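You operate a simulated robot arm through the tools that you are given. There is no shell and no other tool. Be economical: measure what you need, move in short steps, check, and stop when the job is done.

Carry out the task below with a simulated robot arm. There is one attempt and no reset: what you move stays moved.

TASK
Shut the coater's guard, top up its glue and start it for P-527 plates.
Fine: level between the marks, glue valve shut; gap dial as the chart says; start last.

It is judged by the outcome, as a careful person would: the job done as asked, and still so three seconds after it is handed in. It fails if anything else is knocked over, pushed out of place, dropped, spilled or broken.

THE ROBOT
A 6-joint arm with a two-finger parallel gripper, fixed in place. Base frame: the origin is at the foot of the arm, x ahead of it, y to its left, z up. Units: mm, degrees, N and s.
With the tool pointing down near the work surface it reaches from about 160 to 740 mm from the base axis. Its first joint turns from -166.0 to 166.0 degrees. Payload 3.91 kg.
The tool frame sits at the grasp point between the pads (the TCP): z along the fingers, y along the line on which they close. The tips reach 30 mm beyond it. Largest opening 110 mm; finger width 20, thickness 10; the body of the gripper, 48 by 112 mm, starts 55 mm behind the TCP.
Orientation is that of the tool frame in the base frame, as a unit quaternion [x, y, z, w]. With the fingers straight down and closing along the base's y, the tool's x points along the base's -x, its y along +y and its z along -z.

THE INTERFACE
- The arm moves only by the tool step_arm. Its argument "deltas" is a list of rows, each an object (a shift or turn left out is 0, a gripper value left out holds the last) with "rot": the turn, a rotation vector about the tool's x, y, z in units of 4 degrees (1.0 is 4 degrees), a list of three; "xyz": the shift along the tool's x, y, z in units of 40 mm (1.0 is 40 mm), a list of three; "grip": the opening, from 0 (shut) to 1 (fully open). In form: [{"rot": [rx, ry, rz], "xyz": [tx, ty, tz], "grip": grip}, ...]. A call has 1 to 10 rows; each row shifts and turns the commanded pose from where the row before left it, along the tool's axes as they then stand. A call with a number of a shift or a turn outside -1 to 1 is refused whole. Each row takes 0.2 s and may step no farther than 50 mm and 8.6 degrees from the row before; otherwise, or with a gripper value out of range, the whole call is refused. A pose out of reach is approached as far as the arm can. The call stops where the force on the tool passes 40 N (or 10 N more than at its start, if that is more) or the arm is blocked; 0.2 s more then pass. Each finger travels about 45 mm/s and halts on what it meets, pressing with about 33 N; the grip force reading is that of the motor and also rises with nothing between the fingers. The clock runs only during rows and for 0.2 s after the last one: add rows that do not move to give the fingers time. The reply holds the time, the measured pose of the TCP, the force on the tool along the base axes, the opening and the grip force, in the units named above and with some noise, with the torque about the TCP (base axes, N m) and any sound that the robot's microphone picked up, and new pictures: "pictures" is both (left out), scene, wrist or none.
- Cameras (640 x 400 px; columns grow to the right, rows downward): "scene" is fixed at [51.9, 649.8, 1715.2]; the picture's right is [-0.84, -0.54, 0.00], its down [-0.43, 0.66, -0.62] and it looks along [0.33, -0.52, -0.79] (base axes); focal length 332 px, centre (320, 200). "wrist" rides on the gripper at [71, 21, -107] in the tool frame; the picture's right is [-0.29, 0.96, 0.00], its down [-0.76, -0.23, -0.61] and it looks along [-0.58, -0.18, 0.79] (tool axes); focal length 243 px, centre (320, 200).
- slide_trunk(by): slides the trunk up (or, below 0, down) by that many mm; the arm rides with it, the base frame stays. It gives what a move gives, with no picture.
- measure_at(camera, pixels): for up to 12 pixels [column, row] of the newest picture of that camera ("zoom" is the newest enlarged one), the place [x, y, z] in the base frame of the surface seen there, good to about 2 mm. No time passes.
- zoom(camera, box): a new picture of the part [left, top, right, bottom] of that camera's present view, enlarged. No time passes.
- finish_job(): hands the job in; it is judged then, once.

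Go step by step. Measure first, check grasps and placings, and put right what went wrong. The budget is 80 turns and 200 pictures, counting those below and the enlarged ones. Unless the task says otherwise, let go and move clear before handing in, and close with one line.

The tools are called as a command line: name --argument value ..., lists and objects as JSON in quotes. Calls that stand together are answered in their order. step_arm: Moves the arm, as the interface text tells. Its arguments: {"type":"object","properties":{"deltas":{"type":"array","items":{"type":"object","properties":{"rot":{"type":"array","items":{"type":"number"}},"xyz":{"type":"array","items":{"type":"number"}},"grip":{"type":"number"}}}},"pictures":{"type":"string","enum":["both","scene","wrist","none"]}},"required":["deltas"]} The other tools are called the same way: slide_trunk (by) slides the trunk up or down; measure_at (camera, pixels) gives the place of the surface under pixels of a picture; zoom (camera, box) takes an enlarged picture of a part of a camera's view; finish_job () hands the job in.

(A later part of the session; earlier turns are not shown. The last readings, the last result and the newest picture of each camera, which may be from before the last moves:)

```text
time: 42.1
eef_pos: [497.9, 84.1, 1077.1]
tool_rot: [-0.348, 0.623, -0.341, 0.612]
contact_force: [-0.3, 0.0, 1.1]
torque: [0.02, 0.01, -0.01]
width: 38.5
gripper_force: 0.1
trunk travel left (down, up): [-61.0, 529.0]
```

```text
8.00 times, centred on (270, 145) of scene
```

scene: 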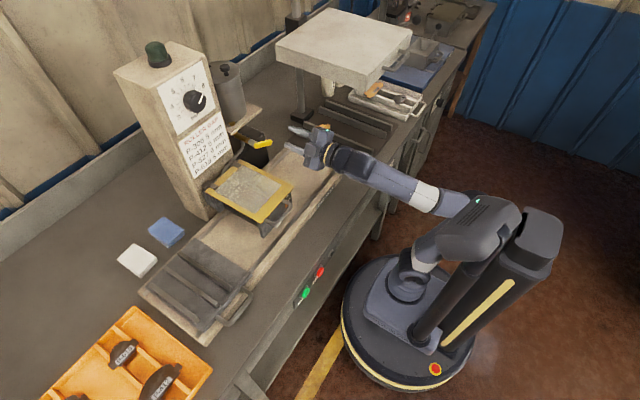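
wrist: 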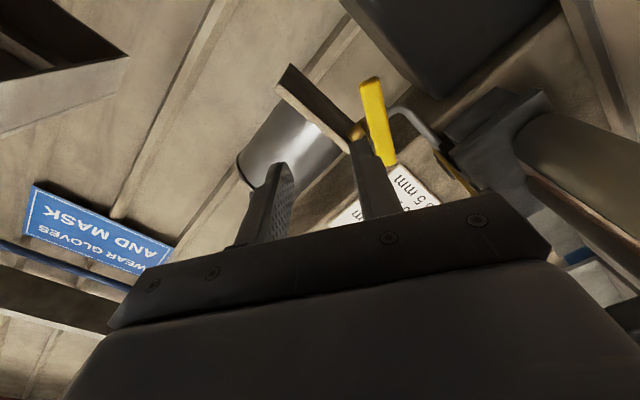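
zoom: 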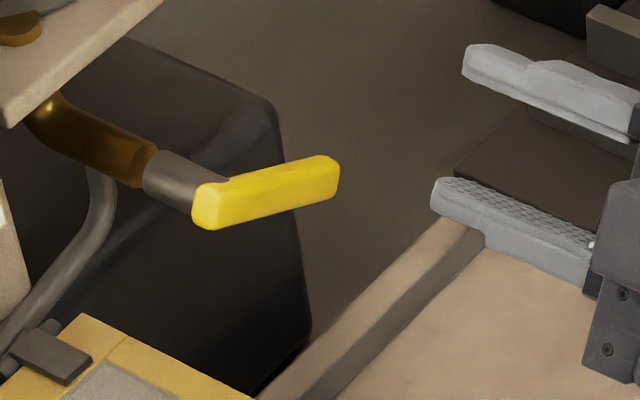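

Lever slopes ~20° down: y=107 ↔ z≈1040. Roll to −70°, align, advance around it.

step_arm --deltas '[{"rot": [0, 0, -1]}, {"rot": [0, 0, -1]}, {"rot": [0, 0, -0.9]}, {"xyz": [-0.15, 0.535, 0]}, {"xyz": [-0.15, 0.535, 0]}, {"xyz": [0, 0, 0.4]}]'

```text
time: 43.5
eef_pos: [513.3, 109.3, 1039.7]
tool_rot: [-0.41, 0.584, -0.401, 0.575]
contact_force: [0.4, 0.9, 0.1]
torque: [-0.04, 0.02, -0.01]
width: 38.6
gripper_force: 0.1
trunk travel left (down, up): [-61.0, 529.0]
```

scene: 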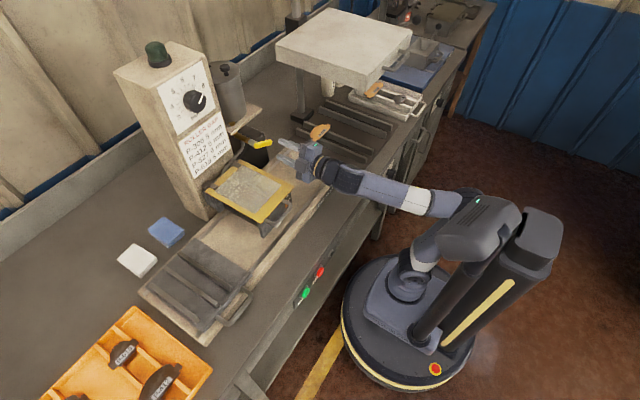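
wrist: 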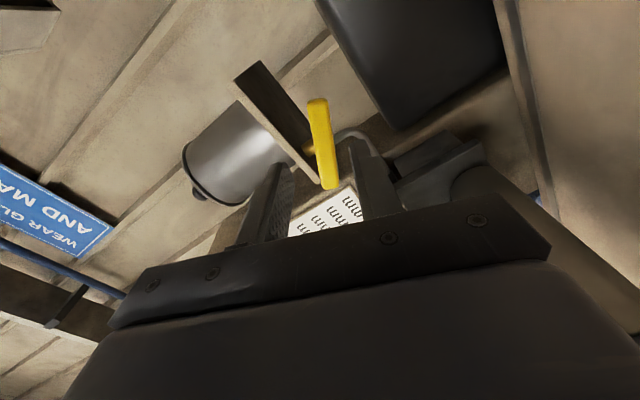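

Lever is between the fingers; advance and narrow.

step_arm --deltas '[{"xyz": [0, 0, 0.48]}, {"xyz": [0, 0, 0.48]}, {"xyz": [0, 0, 0.48]}, {"grip": 0.22}, {}, {}]' --pictures "wrist"

zoom --camera "scene" --box '[230, 120, 310, 210]'

```text
time: 44.9
eef_pos: [569.8, 108.9, 1038.8]
tool_rot: [-0.41, 0.585, -0.4, 0.574]
contact_force: [0.7, 0.9, -0.1]
torque: [0.0, 0.02, -0.02]
width: 24.1
gripper_force: 0.1
trunk travel left (down, up): [-61.0, 529.0]
```

wrist: 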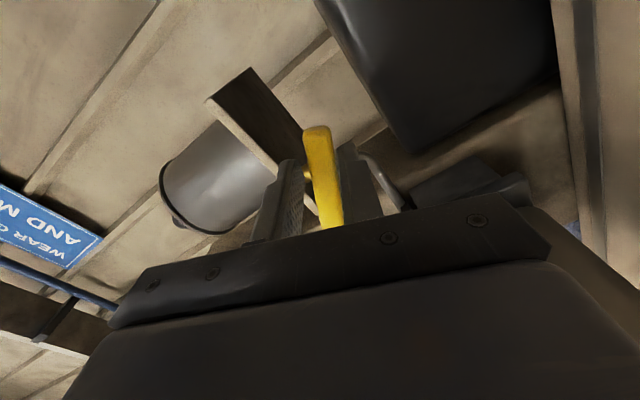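

```text
4.44 times, centred on (270, 165) of scene
```

zoom: 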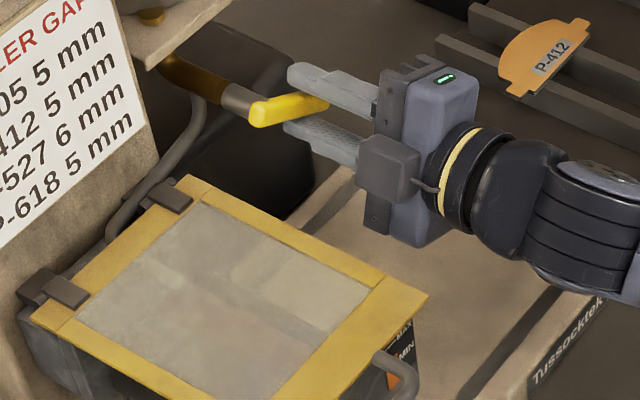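

The gauge near (400,370) of the zoom may have more orange now; check closely.

zoom --camera "scene" --box '[275, 190, 295, 205]'

```text
16.00 times, centred on (285, 198) of scene
```

zoom: 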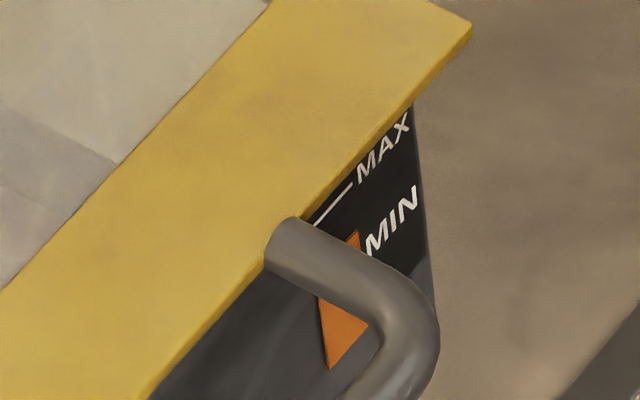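

The level has risen: orange top at (357,232), with MIN tick ≈255 and MAX ≈183 — already about a third between the marks. Shut the valve right now: grip the lever and turn it back 20° to horizontal.

step_arm --deltas '[{"grip": 0}, {}, {"xyz": [0, -0.077, 0], "rot": [0, 0, -1]}, {"xyz": [0, -0.077, 0], "rot": [0, 0, -1]}, {"xyz": [0, -0.077, 0], "rot": [0, 0, -1]}, {"xyz": [0, -0.077, 0], "rot": [0, 0, -1]}, {"xyz": [0, -0.077, 0], "rot": [0, 0, -1]}]' --pictures "wrist"

zoom --camera "scene" --box '[275, 190, 295, 205]'

zoom --camera "scene" --box '[230, 120, 310, 170]'

```text
time: 46.5
eef_pos: [568.6, 107.0, 1054.9]
tool_rot: [0.506, -0.504, 0.494, -0.496]
contact_force: [0.8, -0.5, 7.5]
torque: [0.26, -0.66, -0.9]
width: 16.1
gripper_force: 45.0
trunk travel left (down, up): [-61.0, 529.0]
```

wrist: 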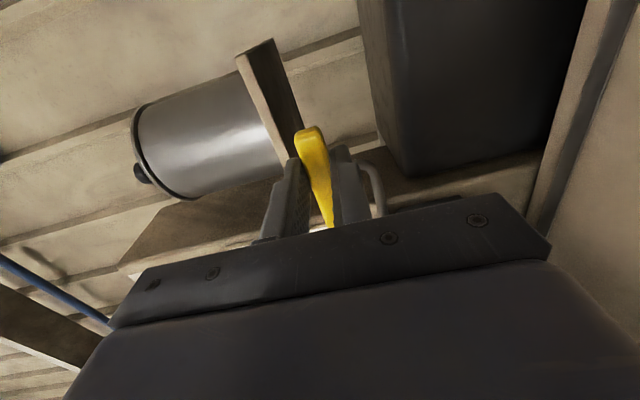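

```text
16.00 times, centred on (285, 198) of scene
```

zoom: 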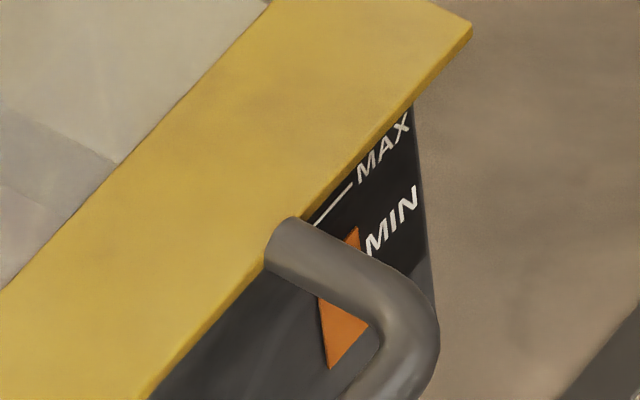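

```text
8.00 times, centred on (270, 145) of scene
```

zoom: 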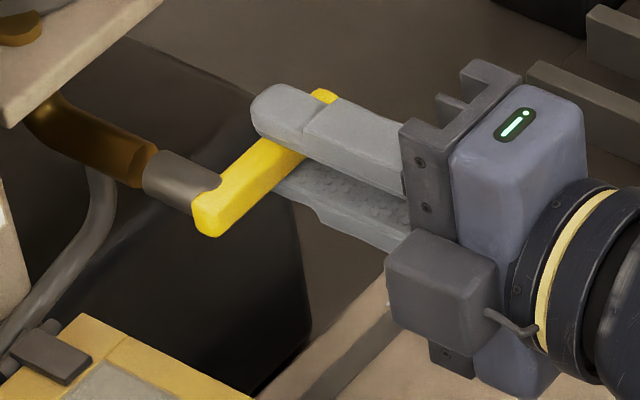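

Lever is back to horizontal. Give one slight nudge to feel the stop, then release and check level stays still.

step_arm --deltas '[{"xyz": [0, -0.05, 0]}, {}]' --pictures "none"

step_arm --deltas '[{"xyz": [0, 0.05, 0], "grip": 0.3}, {}, {"xyz": [0, 0, -0.5]}, {"xyz": [0, 0, -0.7]}, {"xyz": [0, 0, -0.7]}, {}, {}]' --pictures "scene"

zoom --camera "scene" --box '[275, 190, 295, 205]'

zoom --camera "scene" --box '[215, 110, 295, 165]'

measure_at --camera "scene" --pixels '[[257, 147], [264, 141], [270, 135]]'

```text
time: 47.1
eef_pos: [569.0, 106.1, 1054.7]
tool_rot: [0.505, -0.505, 0.494, -0.496]
contact_force: [-14.9, -6.6, -10.4]
torque: [-0.38, -0.29, 0.72]
width: 15.6
gripper_force: 45.2
trunk travel left (down, up): [-61.0, 529.0]
```

```text
time: 48.7
eef_pos: [495.0, 107.7, 1056.5]
tool_rot: [0.505, -0.504, 0.494, -0.497]
contact_force: [-0.2, -0.1, 0.4]
torque: [-0.04, -0.02, -0.02]
width: 33.0
gripper_force: 0.1
trunk travel left (down, up): [-61.0, 529.0]
```

scene: 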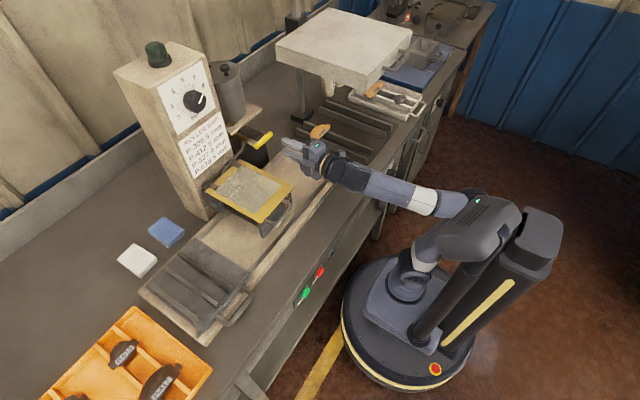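

```text
16.00 times, centred on (285, 198) of scene
```

zoom: 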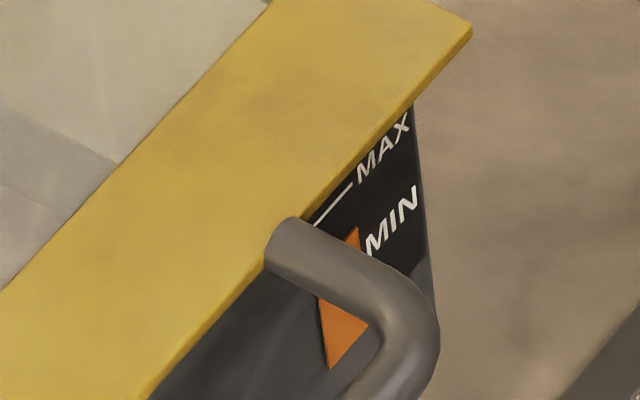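

```text
7.27 times, centred on (255, 138) of scene
```

zoom: 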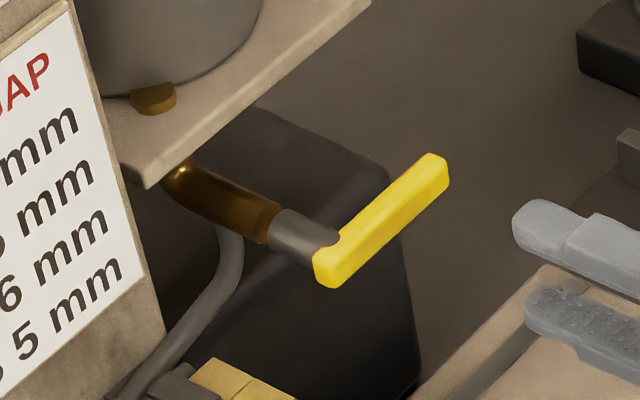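

```text
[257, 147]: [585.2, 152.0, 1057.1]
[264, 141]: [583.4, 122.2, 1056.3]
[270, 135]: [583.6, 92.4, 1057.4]
```

Valve lever is level again and the gauge holds still between the marks. Now to the dial: raise the trunk 210 mm and roll back to about −10° while I take a closer look at the dial.

slide_trunk --by 210

step_arm --deltas '[{"rot": [0, 0, 1]}, {"rot": [0, 0, 1]}, {"rot": [0, 0, 1]}, {"rot": [0, 0, 1]}, {"rot": [0, 0, 1]}, {"rot": [0, 0, 1]}, {"rot": [0, 0, 1]}, {"rot": [0, 0, 1]}, {"rot": [0, 0, 1]}, {"rot": [0, 0, 1], "grip": 0.9}]' --pictures "none"

step_arm --deltas '[{"rot": [0, 0, 1]}, {"rot": [0, 0, 1]}, {"rot": [0, 0, 1]}, {"rot": [0, 0, 1]}, {"rot": [0, 0, 1]}, {"rot": [0, 0, 1]}, {"rot": [0, 0, 1]}, {"rot": [0, 0, 1]}, {"rot": [0, 0, 1]}, {"rot": [0, 0, 1]}]' --pictures "both"

zoom --camera "scene" --box '[155, 60, 225, 140]'

```text
time: 50.9
eef_pos: [494.6, 107.2, 1267.4]
tool_rot: [0.505, -0.504, 0.494, -0.497]
contact_force: [-0.1, 0.3, 0.2]
torque: [-0.02, 0.02, -0.01]
width: 33.1
gripper_force: 0.0
trunk travel left (down, up): [-271.0, 319.0]
```

```text
time: 53.1
eef_pos: [494.0, 107.5, 1266.9]
tool_rot: [-0.302, 0.647, -0.293, 0.636]
contact_force: [-0.4, -0.1, -0.9]
torque: [0.0, 0.0, -0.01]
width: 68.0
gripper_force: 0.0
trunk travel left (down, up): [-271.0, 319.0]
```

```text
time: 55.3
eef_pos: [494.8, 107.5, 1266.2]
tool_rot: [-0.063, 0.711, -0.058, 0.698]
contact_force: [0.5, -0.2, -0.6]
torque: [0.01, 0.01, -0.02]
width: 99.1
gripper_force: 0.1
trunk travel left (down, up): [-271.0, 319.0]
```

scene: 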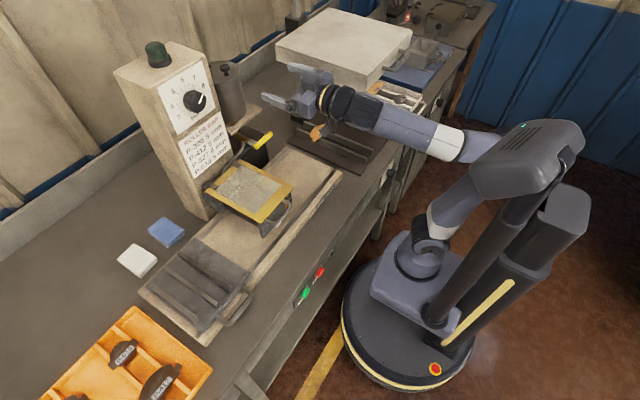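
wrist: 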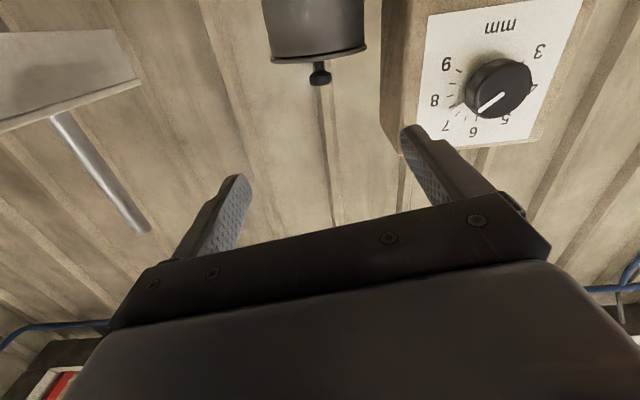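

```text
5.00 times, centred on (190, 100) of scene
```

zoom: 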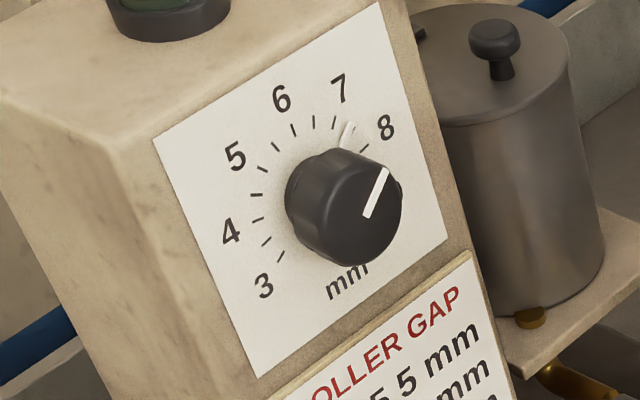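

The pointer's skirt mark (345,130 of zoom) lies about 7.5. Measure dial digits, ticks and knob to get centre and angles.

measure_at --camera "zoom" --pixels '[[281, 99], [292, 130], [340, 88], [332, 122], [386, 127], [363, 149], [264, 286], [267, 258], [346, 134], [231, 231], [235, 155], [342, 142]]'

measure_at --camera "zoom" --pixels '[[385, 172], [367, 213], [330, 240], [395, 215], [355, 160], [292, 200], [370, 255], [258, 219], [261, 169], [313, 122]]'

zoom --camera "wrist" --box '[400, 0, 600, 150]'

```text
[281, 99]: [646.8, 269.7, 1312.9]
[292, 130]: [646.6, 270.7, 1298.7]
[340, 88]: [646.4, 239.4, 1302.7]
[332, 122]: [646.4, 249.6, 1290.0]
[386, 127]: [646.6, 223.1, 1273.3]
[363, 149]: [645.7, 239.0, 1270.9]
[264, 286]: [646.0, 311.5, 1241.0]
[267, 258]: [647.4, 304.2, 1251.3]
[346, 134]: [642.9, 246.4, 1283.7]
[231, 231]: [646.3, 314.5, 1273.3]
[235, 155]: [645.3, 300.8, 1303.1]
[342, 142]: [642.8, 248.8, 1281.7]
```

```text
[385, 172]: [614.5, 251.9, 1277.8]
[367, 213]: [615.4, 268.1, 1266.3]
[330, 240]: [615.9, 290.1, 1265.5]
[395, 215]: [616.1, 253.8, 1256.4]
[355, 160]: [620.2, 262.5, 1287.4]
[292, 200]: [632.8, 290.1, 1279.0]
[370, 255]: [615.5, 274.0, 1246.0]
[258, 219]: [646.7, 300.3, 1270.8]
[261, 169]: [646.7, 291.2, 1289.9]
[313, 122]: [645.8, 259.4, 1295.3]
```

```text
2.67 times, centred on (500, 75) of wrist
```

zoom: 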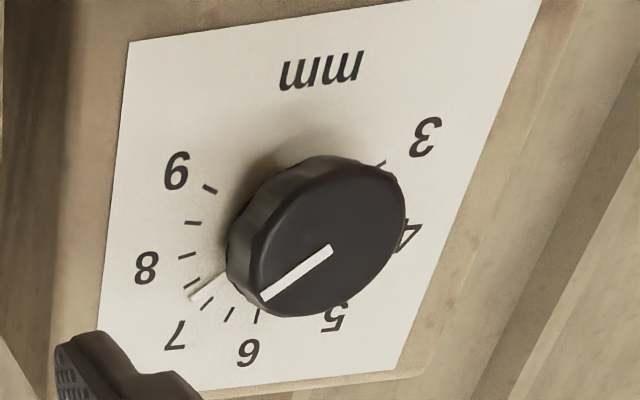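

Dial centre is (y 269.5, z 1267.7), 40° per mm; pointer at ~58° ≈ 7.5. Need about −58…60° turn to 6. Move in front of the knob.

step_arm --deltas '[{"xyz": [-0.149, 0.797, 0]}, {"xyz": [-0.149, 0.797, 0]}, {"xyz": [-0.149, 0.797, 0]}, {"xyz": [-0.149, 0.797, 0]}, {"xyz": [-0.149, 0.797, 0]}, {"xyz": [0, 0, 0.5]}]'

```text
time: 56.7
eef_pos: [513.4, 271.2, 1267.5]
tool_rot: [-0.063, 0.711, -0.06, 0.698]
contact_force: [0.2, 0.4, -0.1]
torque: [-0.01, 0.0, -0.03]
width: 99.3
gripper_force: 0.0
trunk travel left (down, up): [-271.0, 319.0]
```

scene: 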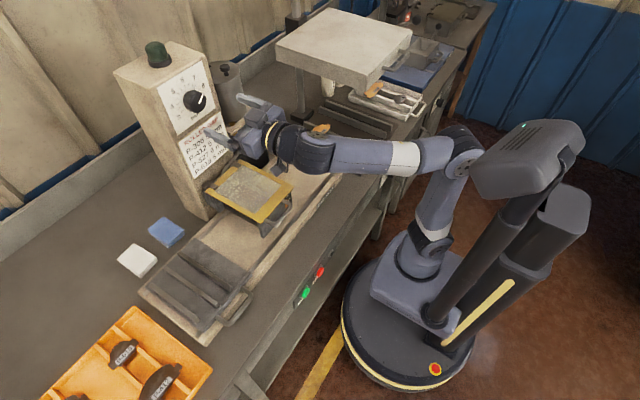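
wrist: 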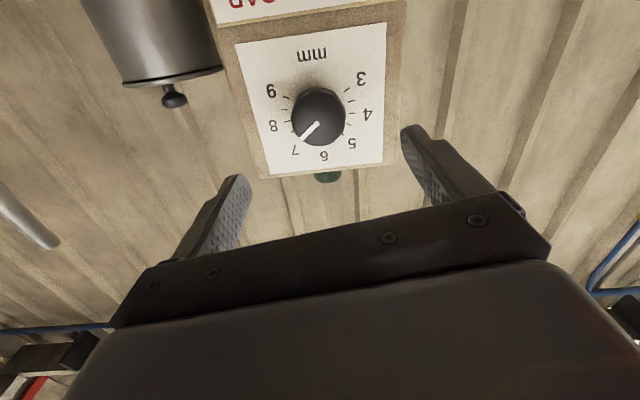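

Centered. Advance 91 mm and narrow to ~70 mm.

step_arm --deltas '[{"xyz": [0, 0, 0.57], "grip": 0.65}, {"xyz": [0, 0, 0.57]}, {"xyz": [0, 0, 0.57]}, {"xyz": [0, 0, 0.52]}, {}]'

```text
time: 57.9
eef_pos: [603.3, 269.7, 1265.1]
tool_rot: [-0.064, 0.711, -0.059, 0.698]
contact_force: [0.3, 0.1, 0.0]
torque: [0.01, -0.02, -0.02]
width: 71.7
gripper_force: 0.1
trunk travel left (down, up): [-271.0, 319.0]
```

scene: 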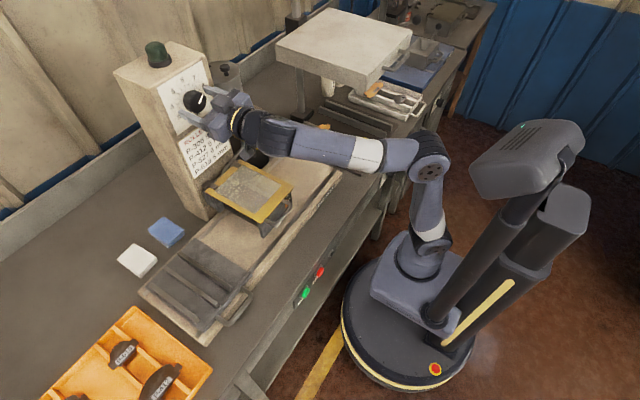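
wrist: 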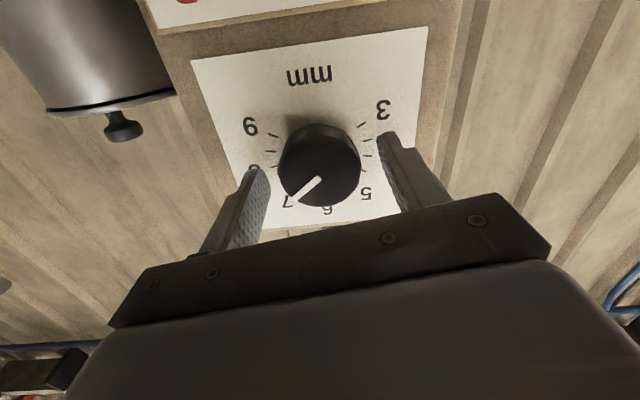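

Raise 2.5 mm to centre, then close on the knob.

step_arm --deltas '[{"xyz": [-0.06, 0, 0]}, {"grip": 0.2}, {}, {}, {}]' --pictures "wrist"

```text
time: 59.1
eef_pos: [602.5, 270.7, 1268.1]
tool_rot: [-0.063, 0.711, -0.059, 0.698]
contact_force: [1.4, 2.3, 1.0]
torque: [0.0, 0.06, -0.49]
width: 47.8
gripper_force: 44.5
trunk travel left (down, up): [-271.0, 319.0]
```

wrist: 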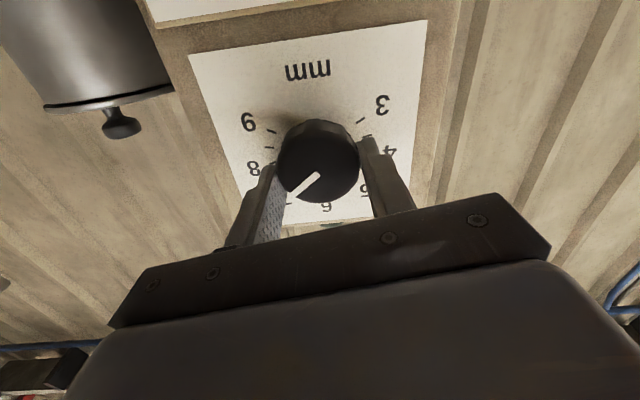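

Knob held (47.8 mm). Turn −40° first and check.

step_arm --deltas '[{"rot": [0, 0, -1]}, {"rot": [0, 0, -1]}, {"rot": [0, 0, -1]}, {"rot": [0, 0, -1]}, {"rot": [0, 0, -1]}, {"rot": [0, 0, -1]}, {"rot": [0, 0, -1]}, {"rot": [0, 0, -1]}, {"rot": [0, 0, -1]}, {"rot": [0, 0, -1]}]' --pictures "wrist"

zoom --camera "wrist" --box '[220, 50, 440, 230]'

zoom --camera "scene" --box '[155, 60, 225, 140]'

```text
time: 61.3
eef_pos: [602.9, 272.0, 1266.8]
tool_rot: [-0.302, 0.647, -0.294, 0.636]
contact_force: [-4.5, 10.2, -4.0]
torque: [0.04, 0.13, -1.12]
width: 47.8
gripper_force: 44.3
trunk travel left (down, up): [-271.0, 319.0]
```

wrist: 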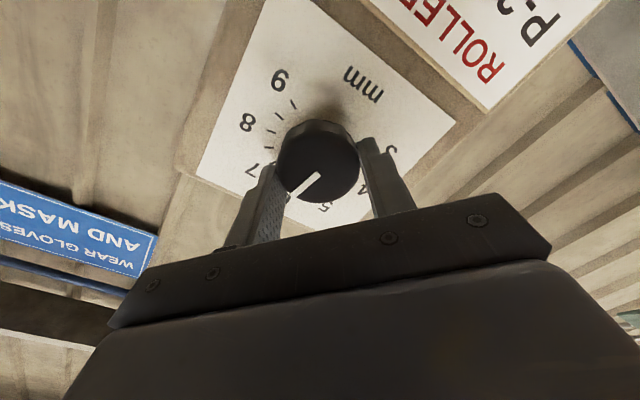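

```text
2.22 times, centred on (330, 140) of wrist
```

zoom: 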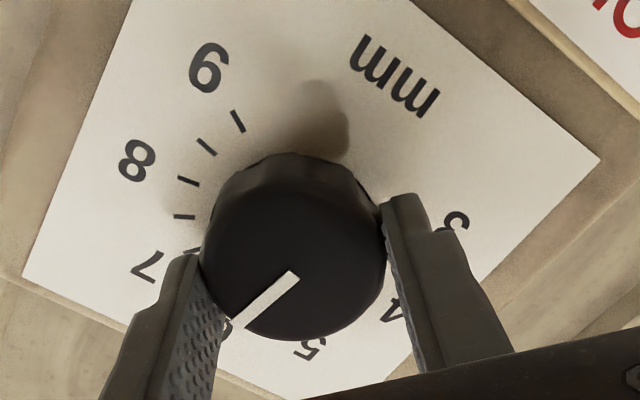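

```text
5.00 times, centred on (190, 100) of scene
```

zoom: 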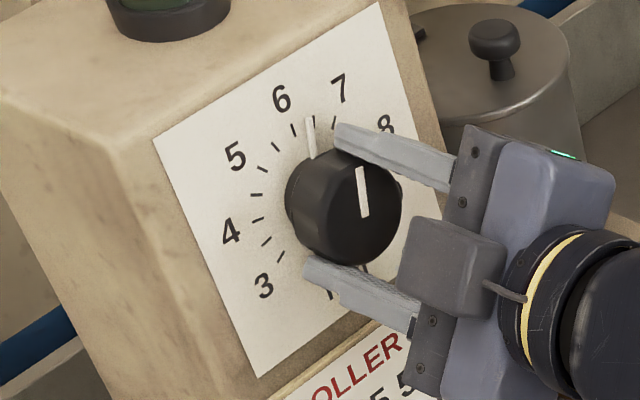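

Pointer is now on the 6.5 tick; turn 20° more.

step_arm --deltas '[{"rot": [0, 0, -1]}, {"rot": [0, 0, -1]}, {"rot": [0, 0, -1]}, {"rot": [0, 0, -1]}, {"rot": [0, 0, -0.8]}, {}]' --pictures "scene"

zoom --camera "scene" --box '[175, 70, 215, 115]'

```text
time: 62.7
eef_pos: [602.8, 273.0, 1266.4]
tool_rot: [-0.407, 0.587, -0.396, 0.576]
contact_force: [-11.2, 11.3, -18.7]
torque: [0.08, -0.23, -0.65]
width: 48.0
gripper_force: 44.8
trunk travel left (down, up): [-271.0, 319.0]
```

scene: 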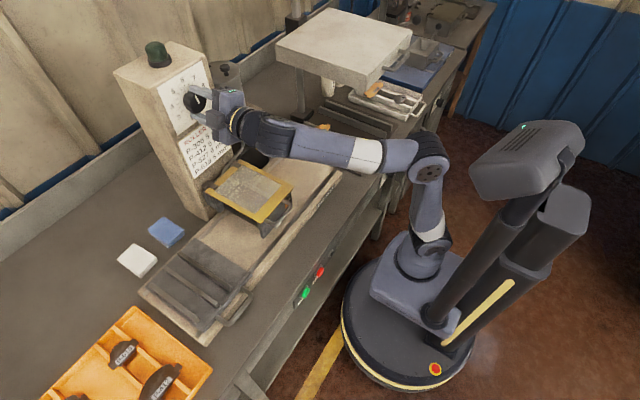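

```text
8.89 times, centred on (195, 92) of scene
```

zoom: 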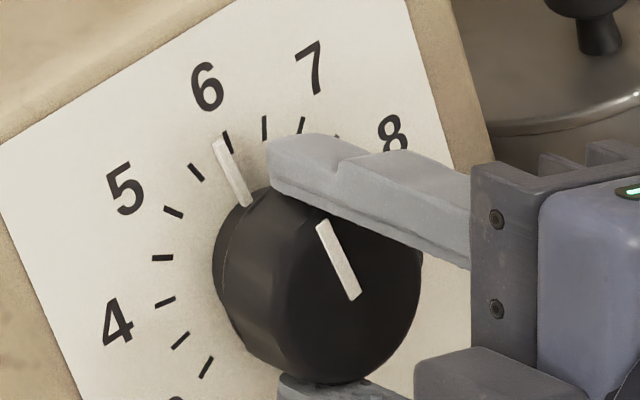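

Pointer is near tick 6 (227,142); measure with parallax taken out.

measure_at --camera "zoom" --pixels '[[218, 143], [222, 152], [234, 178], [245, 202], [228, 146], [265, 127], [323, 224], [353, 295], [338, 258], [197, 172]]'

```text
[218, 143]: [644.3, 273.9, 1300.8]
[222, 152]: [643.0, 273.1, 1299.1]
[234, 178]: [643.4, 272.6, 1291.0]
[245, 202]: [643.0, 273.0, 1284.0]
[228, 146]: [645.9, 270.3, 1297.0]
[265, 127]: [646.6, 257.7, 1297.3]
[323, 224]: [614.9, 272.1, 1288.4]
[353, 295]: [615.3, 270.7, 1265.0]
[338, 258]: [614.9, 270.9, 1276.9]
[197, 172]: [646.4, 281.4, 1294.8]
```

Pointer is ~4° past 6. Turn back 4° then release and re-check.

step_arm --deltas '[{"rot": [0, 0, 1]}, {}, {"grip": 0.65}, {}, {}, {}]' --pictures "scene"

zoom --camera "scene" --box '[175, 70, 215, 115]'

```text
time: 64.1
eef_pos: [603.6, 269.1, 1269.3]
tool_rot: [-0.385, 0.601, -0.376, 0.59]
contact_force: [0.4, 0.0, -0.7]
torque: [0.0, 0.01, 0.01]
width: 71.5
gripper_force: 0.1
trunk travel left (down, up): [-271.0, 319.0]
```

scene: 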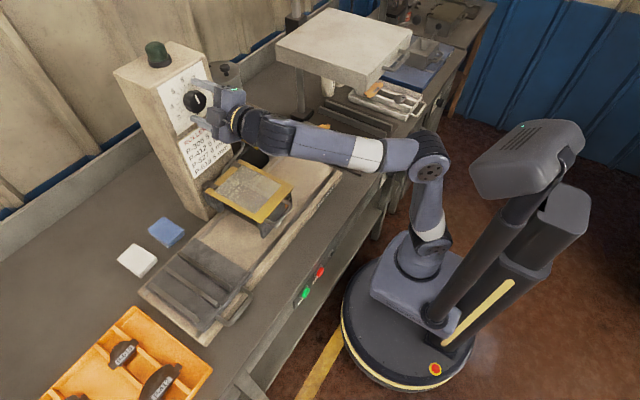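

```text
8.89 times, centred on (195, 92) of scene
```

zoom: 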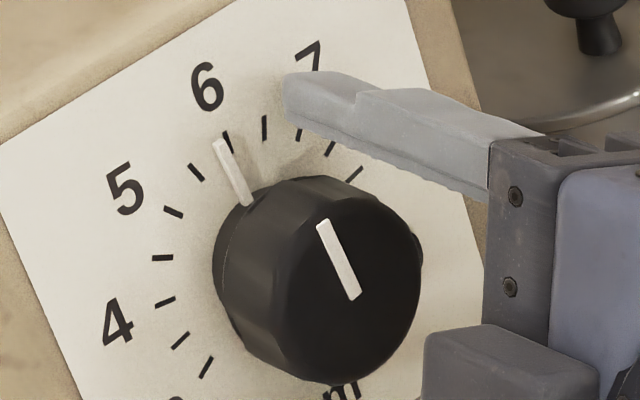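

The pointer hasn't moved visibly (maybe a detent or slack). Back off and view the dial from the wrist camera.

step_arm --deltas '[{"xyz": [0, 0, -0.6]}, {"xyz": [0, 0, -0.6]}, {"xyz": [0, 0, -0.3]}]' --pictures "both"

zoom --camera "wrist" --box '[240, 40, 440, 190]'

zoom --camera "scene" --box '[175, 70, 215, 115]'

```text
time: 64.9
eef_pos: [543.3, 270.2, 1271.1]
tool_rot: [-0.385, 0.6, -0.376, 0.591]
contact_force: [-0.5, -0.1, 0.0]
torque: [-0.02, 0.01, 0.01]
width: 71.6
gripper_force: 0.0
trunk travel left (down, up): [-271.0, 319.0]
```

scene: 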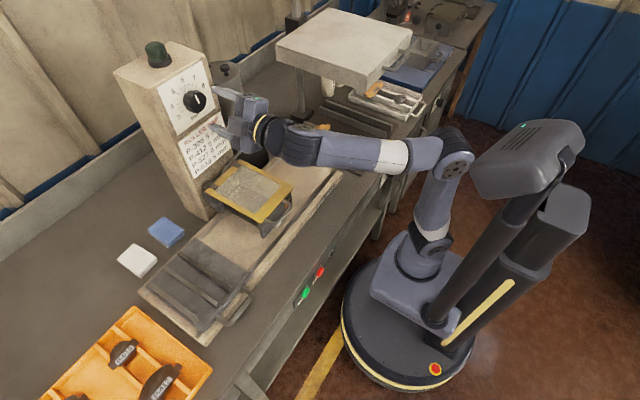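
wrist: 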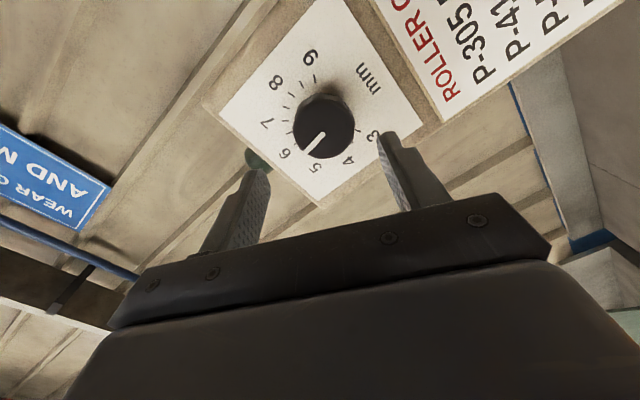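

```text
2.67 times, centred on (340, 115) of wrist
```

zoom: 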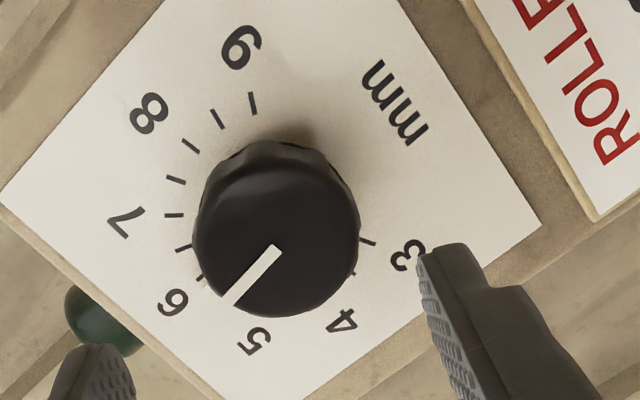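

```text
8.89 times, centred on (195, 92) of scene
```

zoom: 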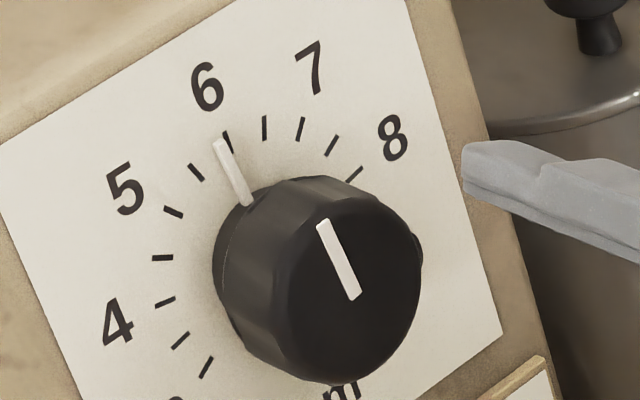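

Take a tighter zoom to quantify the pointer's angle.

zoom --camera "scene" --box '[184, 80, 206, 106]'

```text
15.38 times, centred on (195, 93) of scene
```

zoom: 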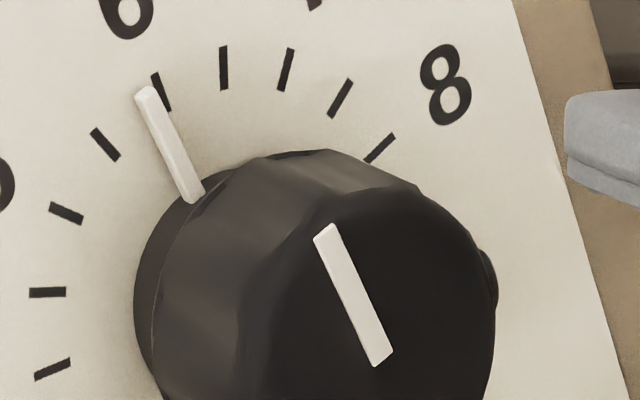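

By slopes, pointer is ~5° past 6 (≈5.9). Regrip and turn back about 6°, checking before releasing.

step_arm --deltas '[{"xyz": [0.02, 0.045, 0.5]}, {"xyz": [0, 0, 0.5]}, {"xyz": [0, 0, 0.5]}, {"grip": 0.2}, {}, {}, {}, {"rot": [0, 0, 0.75]}, {"rot": [0, 0, 0.75]}, {}]' --pictures "scene"

zoom --camera "scene" --box '[184, 80, 206, 106]'

```text
time: 67.1
eef_pos: [603.7, 270.1, 1266.7]
tool_rot: [-0.353, 0.621, -0.344, 0.609]
contact_force: [-7.6, -0.2, -11.9]
torque: [0.01, -0.86, 0.33]
width: 47.8
gripper_force: 45.2
trunk travel left (down, up): [-271.0, 319.0]
```

scene: 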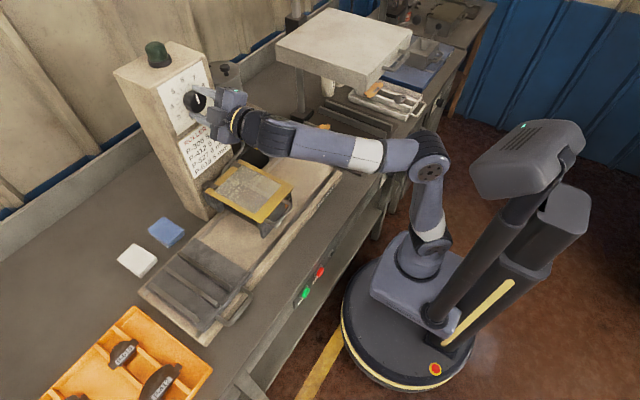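

```text
15.38 times, centred on (195, 93) of scene
```

zoom: 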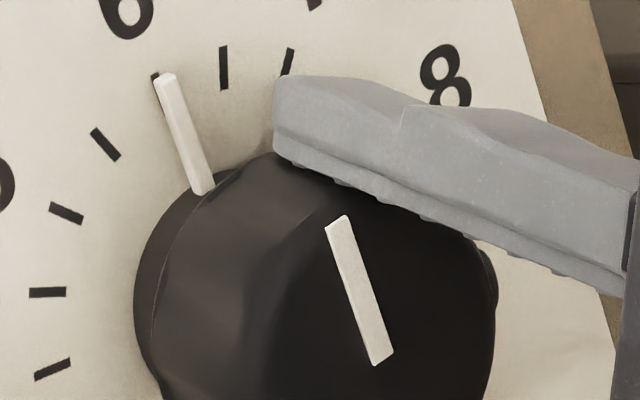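

Pointer now runs along tick 6's direction. Release, back off and verify by measurement.

step_arm --deltas '[{"grip": 0.65}, {}, {}, {"xyz": [0, 0, -0.7]}, {"xyz": [0, 0, -0.9]}, {"xyz": [0, 0, -0.9]}]' --pictures "scene"

zoom --camera "scene" --box '[184, 80, 206, 106]'

measure_at --camera "zoom" --pixels '[[167, 84], [180, 120], [192, 160], [202, 187], [156, 78], [340, 228], [358, 290], [378, 352], [223, 68], [103, 143]]'

zoom --camera "scene" --box '[275, 190, 295, 205]'

```text
time: 68.5
eef_pos: [504.0, 271.2, 1267.9]
tool_rot: [-0.353, 0.621, -0.344, 0.61]
contact_force: [-0.2, -0.4, 0.0]
torque: [-0.01, -0.01, 0.0]
width: 71.5
gripper_force: 0.1
trunk travel left (down, up): [-271.0, 319.0]
```

scene: 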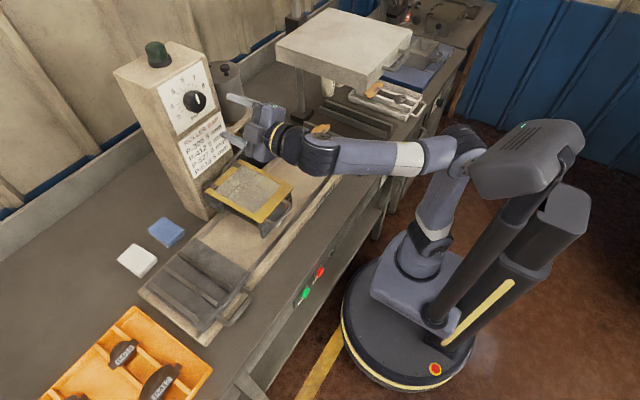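

```text
15.38 times, centred on (195, 93) of scene
```

zoom: 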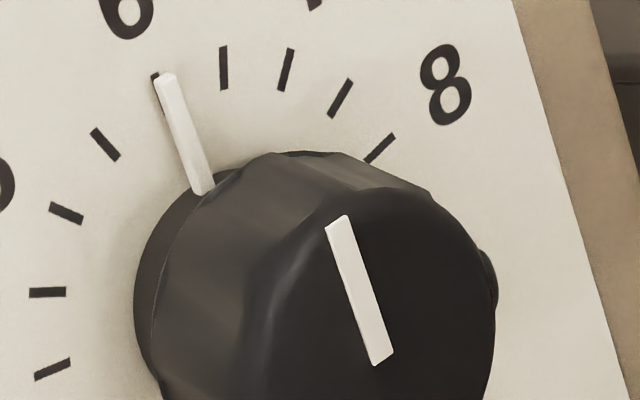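

```text
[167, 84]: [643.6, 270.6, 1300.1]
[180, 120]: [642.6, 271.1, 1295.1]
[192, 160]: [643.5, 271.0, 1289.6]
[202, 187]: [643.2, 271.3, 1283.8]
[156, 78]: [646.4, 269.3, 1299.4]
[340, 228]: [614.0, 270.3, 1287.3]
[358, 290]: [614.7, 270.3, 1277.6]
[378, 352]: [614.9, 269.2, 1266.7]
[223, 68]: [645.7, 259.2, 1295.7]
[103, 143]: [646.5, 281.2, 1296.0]
```

```text
16.00 times, centred on (285, 198) of scene
```

zoom: 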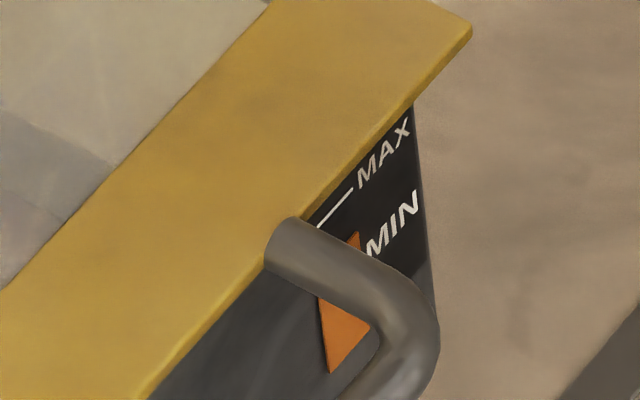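

Dial reads 6 (pointer vertical within 1°). Now study the start buttons' geometry.

zoom --camera "scene" --box '[275, 240, 345, 320]'

measure_at --camera "scene" --pixels '[[303, 293], [306, 289], [300, 297], [307, 297], [298, 275], [285, 300], [310, 300], [320, 272], [290, 330], [280, 290]]'

```text
5.00 times, centred on (310, 280) of scene
```

zoom: 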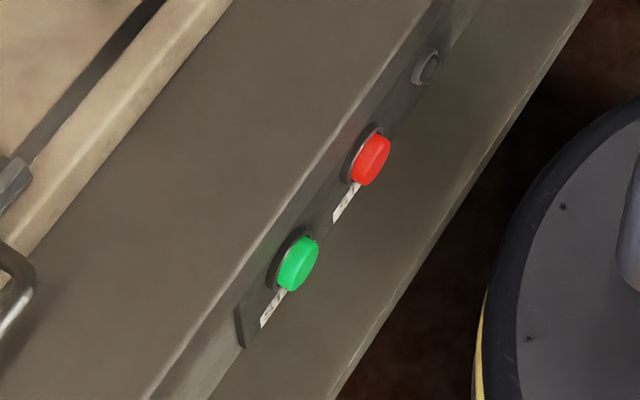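

```text
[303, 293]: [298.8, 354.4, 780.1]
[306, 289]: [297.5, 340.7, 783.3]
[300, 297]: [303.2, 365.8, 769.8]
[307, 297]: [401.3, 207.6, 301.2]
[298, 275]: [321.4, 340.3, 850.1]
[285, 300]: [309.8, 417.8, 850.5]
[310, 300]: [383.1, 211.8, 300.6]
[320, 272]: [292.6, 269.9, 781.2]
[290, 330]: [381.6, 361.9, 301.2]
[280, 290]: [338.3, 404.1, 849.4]
```

Button: front at x≈296, centre (y 354, z 780), bench edge x≈309, top z 850. I'll retreat while rolling back to 0°, then tilt 45°, go lower, look at the gauge straight on, and then press green.

step_arm --deltas '[{"rot": [0, 0, 1], "xyz": [0, 0, -0.5], "grip": 0}, {"rot": [0, 0, 1], "xyz": [0, 0, -0.5]}, {"rot": [0, 0, 1], "xyz": [0, 0, -0.5]}, {"rot": [0, 0, 1], "xyz": [0, 0, -0.5]}, {"rot": [0, 0, 1], "xyz": [0, 0, -0.5]}, {"rot": [0, 0, 1], "xyz": [0, 0, -0.5]}, {"rot": [0, 0, 1], "xyz": [0, 0, -0.4]}, {"rot": [0, 0, 1]}, {"rot": [0, 0, 1]}, {"rot": [0, 0, 1]}]' --pictures "none"

step_arm --deltas '[{"rot": [0, 0, 1]}, {"rot": [0, 0, 1]}, {"rot": [0, 0, 1]}, {"rot": [0, 0, 1]}, {"rot": [0, 0, 0.8]}, {"rot": [0, 1, 0]}, {"rot": [0, 1, 0]}, {"rot": [0, 1, 0]}, {"rot": [0, 1, 0]}, {"rot": [0, 1, 0]}]' --pictures "none"

step_arm --deltas '[{"rot": [0, 1, 0]}, {"rot": [0, 1, 0]}, {"rot": [0, 1, 0]}, {"rot": [0, 1, 0]}, {"rot": [0, 1, 0]}, {"rot": [0, 1, 0]}, {"rot": [0, 0.5, 0]}]' --pictures "scene"

```text
time: 70.7
eef_pos: [367.3, 268.1, 1270.9]
tool_rot: [-0.119, 0.704, -0.114, 0.691]
contact_force: [0.1, -0.3, 0.1]
torque: [0.02, 0.0, -0.03]
width: 0.0
gripper_force: 33.1
trunk travel left (down, up): [-271.0, 319.0]
```

```text
time: 72.9
eef_pos: [367.5, 269.2, 1271.5]
tool_rot: [0.0, 0.825, 0.001, 0.565]
contact_force: [0.1, 0.0, -0.4]
torque: [0.02, 0.0, 0.0]
width: 0.0
gripper_force: 32.7
trunk travel left (down, up): [-271.0, 319.0]
```

```text
time: 74.5
eef_pos: [367.2, 270.8, 1271.6]
tool_rot: [-0.002, 0.931, 0.003, 0.365]
contact_force: [-0.1, -0.6, 0.3]
torque: [-0.03, -0.03, 0.0]
width: 0.0
gripper_force: 32.9
trunk travel left (down, up): [-271.0, 319.0]
```

scene: 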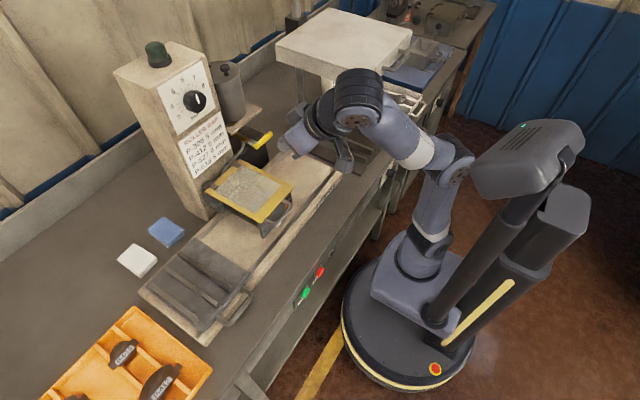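

Move back to x≈290, then lower the trunk fully and view the gauge with the wrist camera.

step_arm --deltas '[{"xyz": [0.706, -0.1, -0.654]}, {"xyz": [0.706, -0.1, -0.654]}]' --pictures "none"

slide_trunk --by -270

step_arm --deltas '[{}]' --pictures "both"

```text
time: 75.1
eef_pos: [289.2, 261.4, 1271.8]
tool_rot: [-0.001, 0.931, 0.002, 0.365]
contact_force: [0.9, -0.4, -0.2]
torque: [-0.04, 0.02, -0.02]
width: 0.0
gripper_force: 33.2
trunk travel left (down, up): [-271.0, 319.0]
```

```text
time: 77.9
eef_pos: [289.1, 260.1, 1002.9]
tool_rot: [-0.002, 0.931, 0.003, 0.365]
contact_force: [0.3, 0.2, 0.5]
torque: [0.02, 0.01, 0.0]
width: 0.1
gripper_force: 33.1
trunk travel left (down, up): [-1.0, 589.0]
```

```text
time: 78.3
eef_pos: [289.1, 260.0, 1002.5]
tool_rot: [-0.001, 0.931, 0.002, 0.366]
contact_force: [1.3, 0.3, -0.4]
torque: [-0.02, -0.05, 0.01]
width: 0.1
gripper_force: 33.4
trunk travel left (down, up): [-1.0, 589.0]
```

scene: 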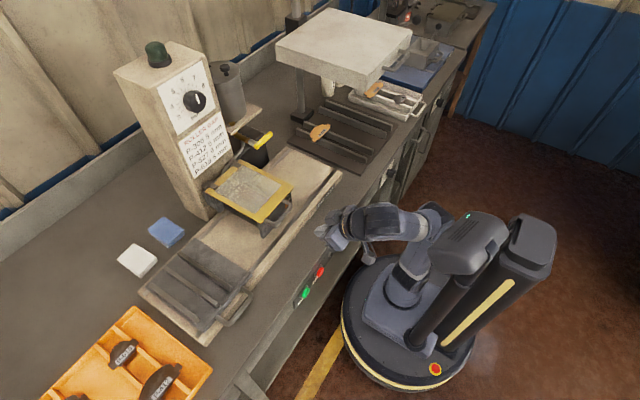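
wrist: 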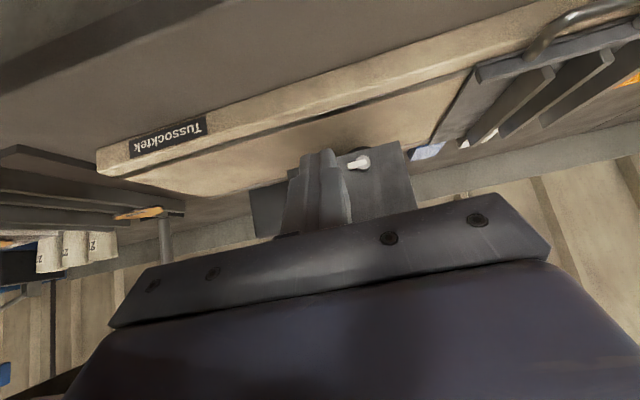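

The plate is behind the fingers. Raise 50 mm and shift +y 60 mm to uncover the gauge.

step_arm --deltas '[{"xyz": [-0.42, 0.75, -0.46]}, {"xyz": [-0.42, 0.75, -0.46]}]' --pictures "wrist"

zoom --camera "wrist" --box '[160, 110, 360, 240]'

```text
time: 78.9
eef_pos: [298.9, 300.6, 1009.2]
tool_rot: [-0.001, 0.93, 0.004, 0.367]
contact_force: [0.0, -0.6, -0.2]
torque: [0.0, -0.02, 0.01]
width: 0.2
gripper_force: 33.1
out of reach, approached as far as the arm can: row 1, 2
trunk travel left (down, up): [-1.0, 589.0]
```

wrist: 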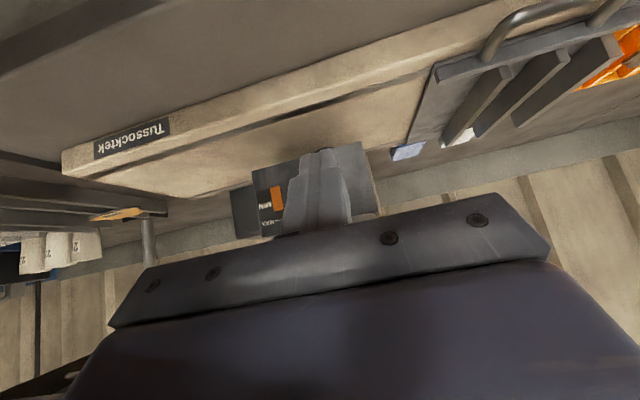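

```text
3.08 times, centred on (260, 175) of wrist
```

zoom: 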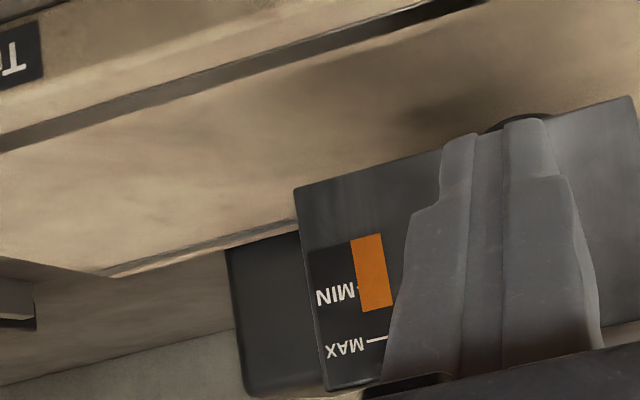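

The gauge from the front shows the orange bar ending clearly between MIN and MAX. Now go to the green start button: retreat, then down to in front of it.

step_arm --deltas '[{"xyz": [0.59, 0.66, -0.54]}, {"xyz": [0.59, 0.66, -0.54]}, {"xyz": [0.6, 0, 0.648]}, {"xyz": [0.6, 0, 0.648]}, {"xyz": [0.6, 0, 0.648]}, {"xyz": [0.6, 0, 0.648]}, {"xyz": [0.6, 0, 0.648]}, {"xyz": [0.6, 0, 0.648]}]'

```text
time: 80.7
eef_pos: [250.3, 344.0, 763.6]
tool_rot: [-0.002, 0.931, 0.003, 0.366]
contact_force: [0.8, -0.4, 0.5]
torque: [0.0, 0.02, -0.02]
width: 0.1
gripper_force: 32.9
out of reach, approached as far as the arm can: row 1, 2
trunk travel left (down, up): [-1.0, 589.0]
```

scene: 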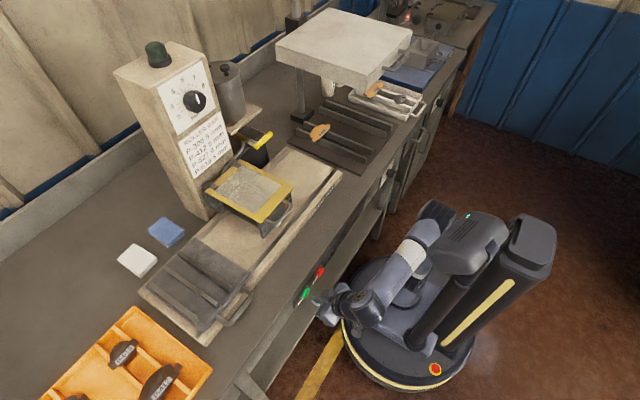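
wrist: 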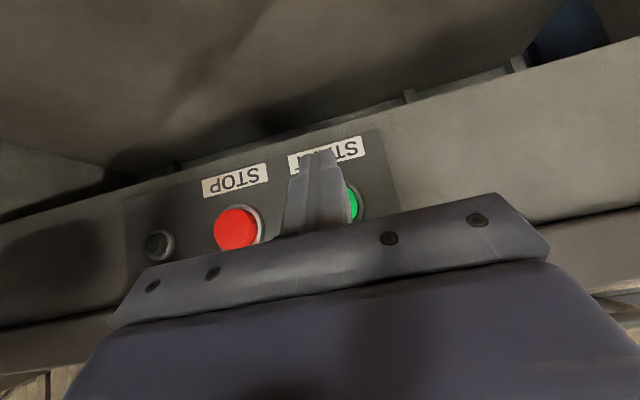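

START (green) confirmed; I need y +10, z +33. Adjust and measure.

measure_at --camera "wrist" --pixels '[[352, 205], [235, 228], [361, 202]]'

step_arm --deltas '[{"xyz": [-0.235, 0.125, -0.345]}, {"xyz": [-0.235, 0.125, -0.345]}]'

```text
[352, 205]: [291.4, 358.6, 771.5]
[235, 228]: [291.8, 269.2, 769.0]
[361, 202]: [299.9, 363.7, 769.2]
```

```text
time: 81.3
eef_pos: [246.3, 355.6, 795.7]
tool_rot: [-0.001, 0.931, 0.002, 0.366]
contact_force: [0.0, -0.4, 0.0]
torque: [-0.03, 0.01, -0.01]
width: 0.0
gripper_force: 32.8
trunk travel left (down, up): [-1.0, 589.0]
```

scene: 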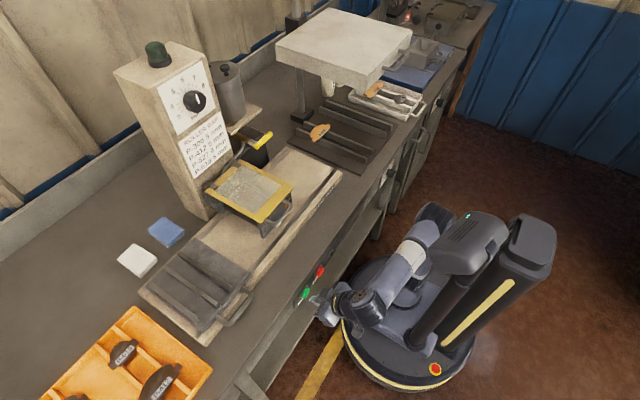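
wrist: 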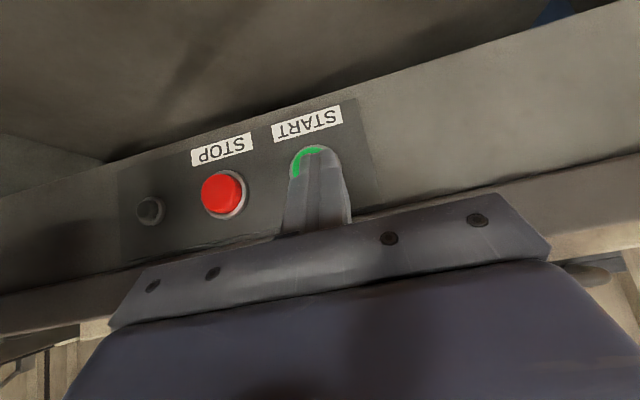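

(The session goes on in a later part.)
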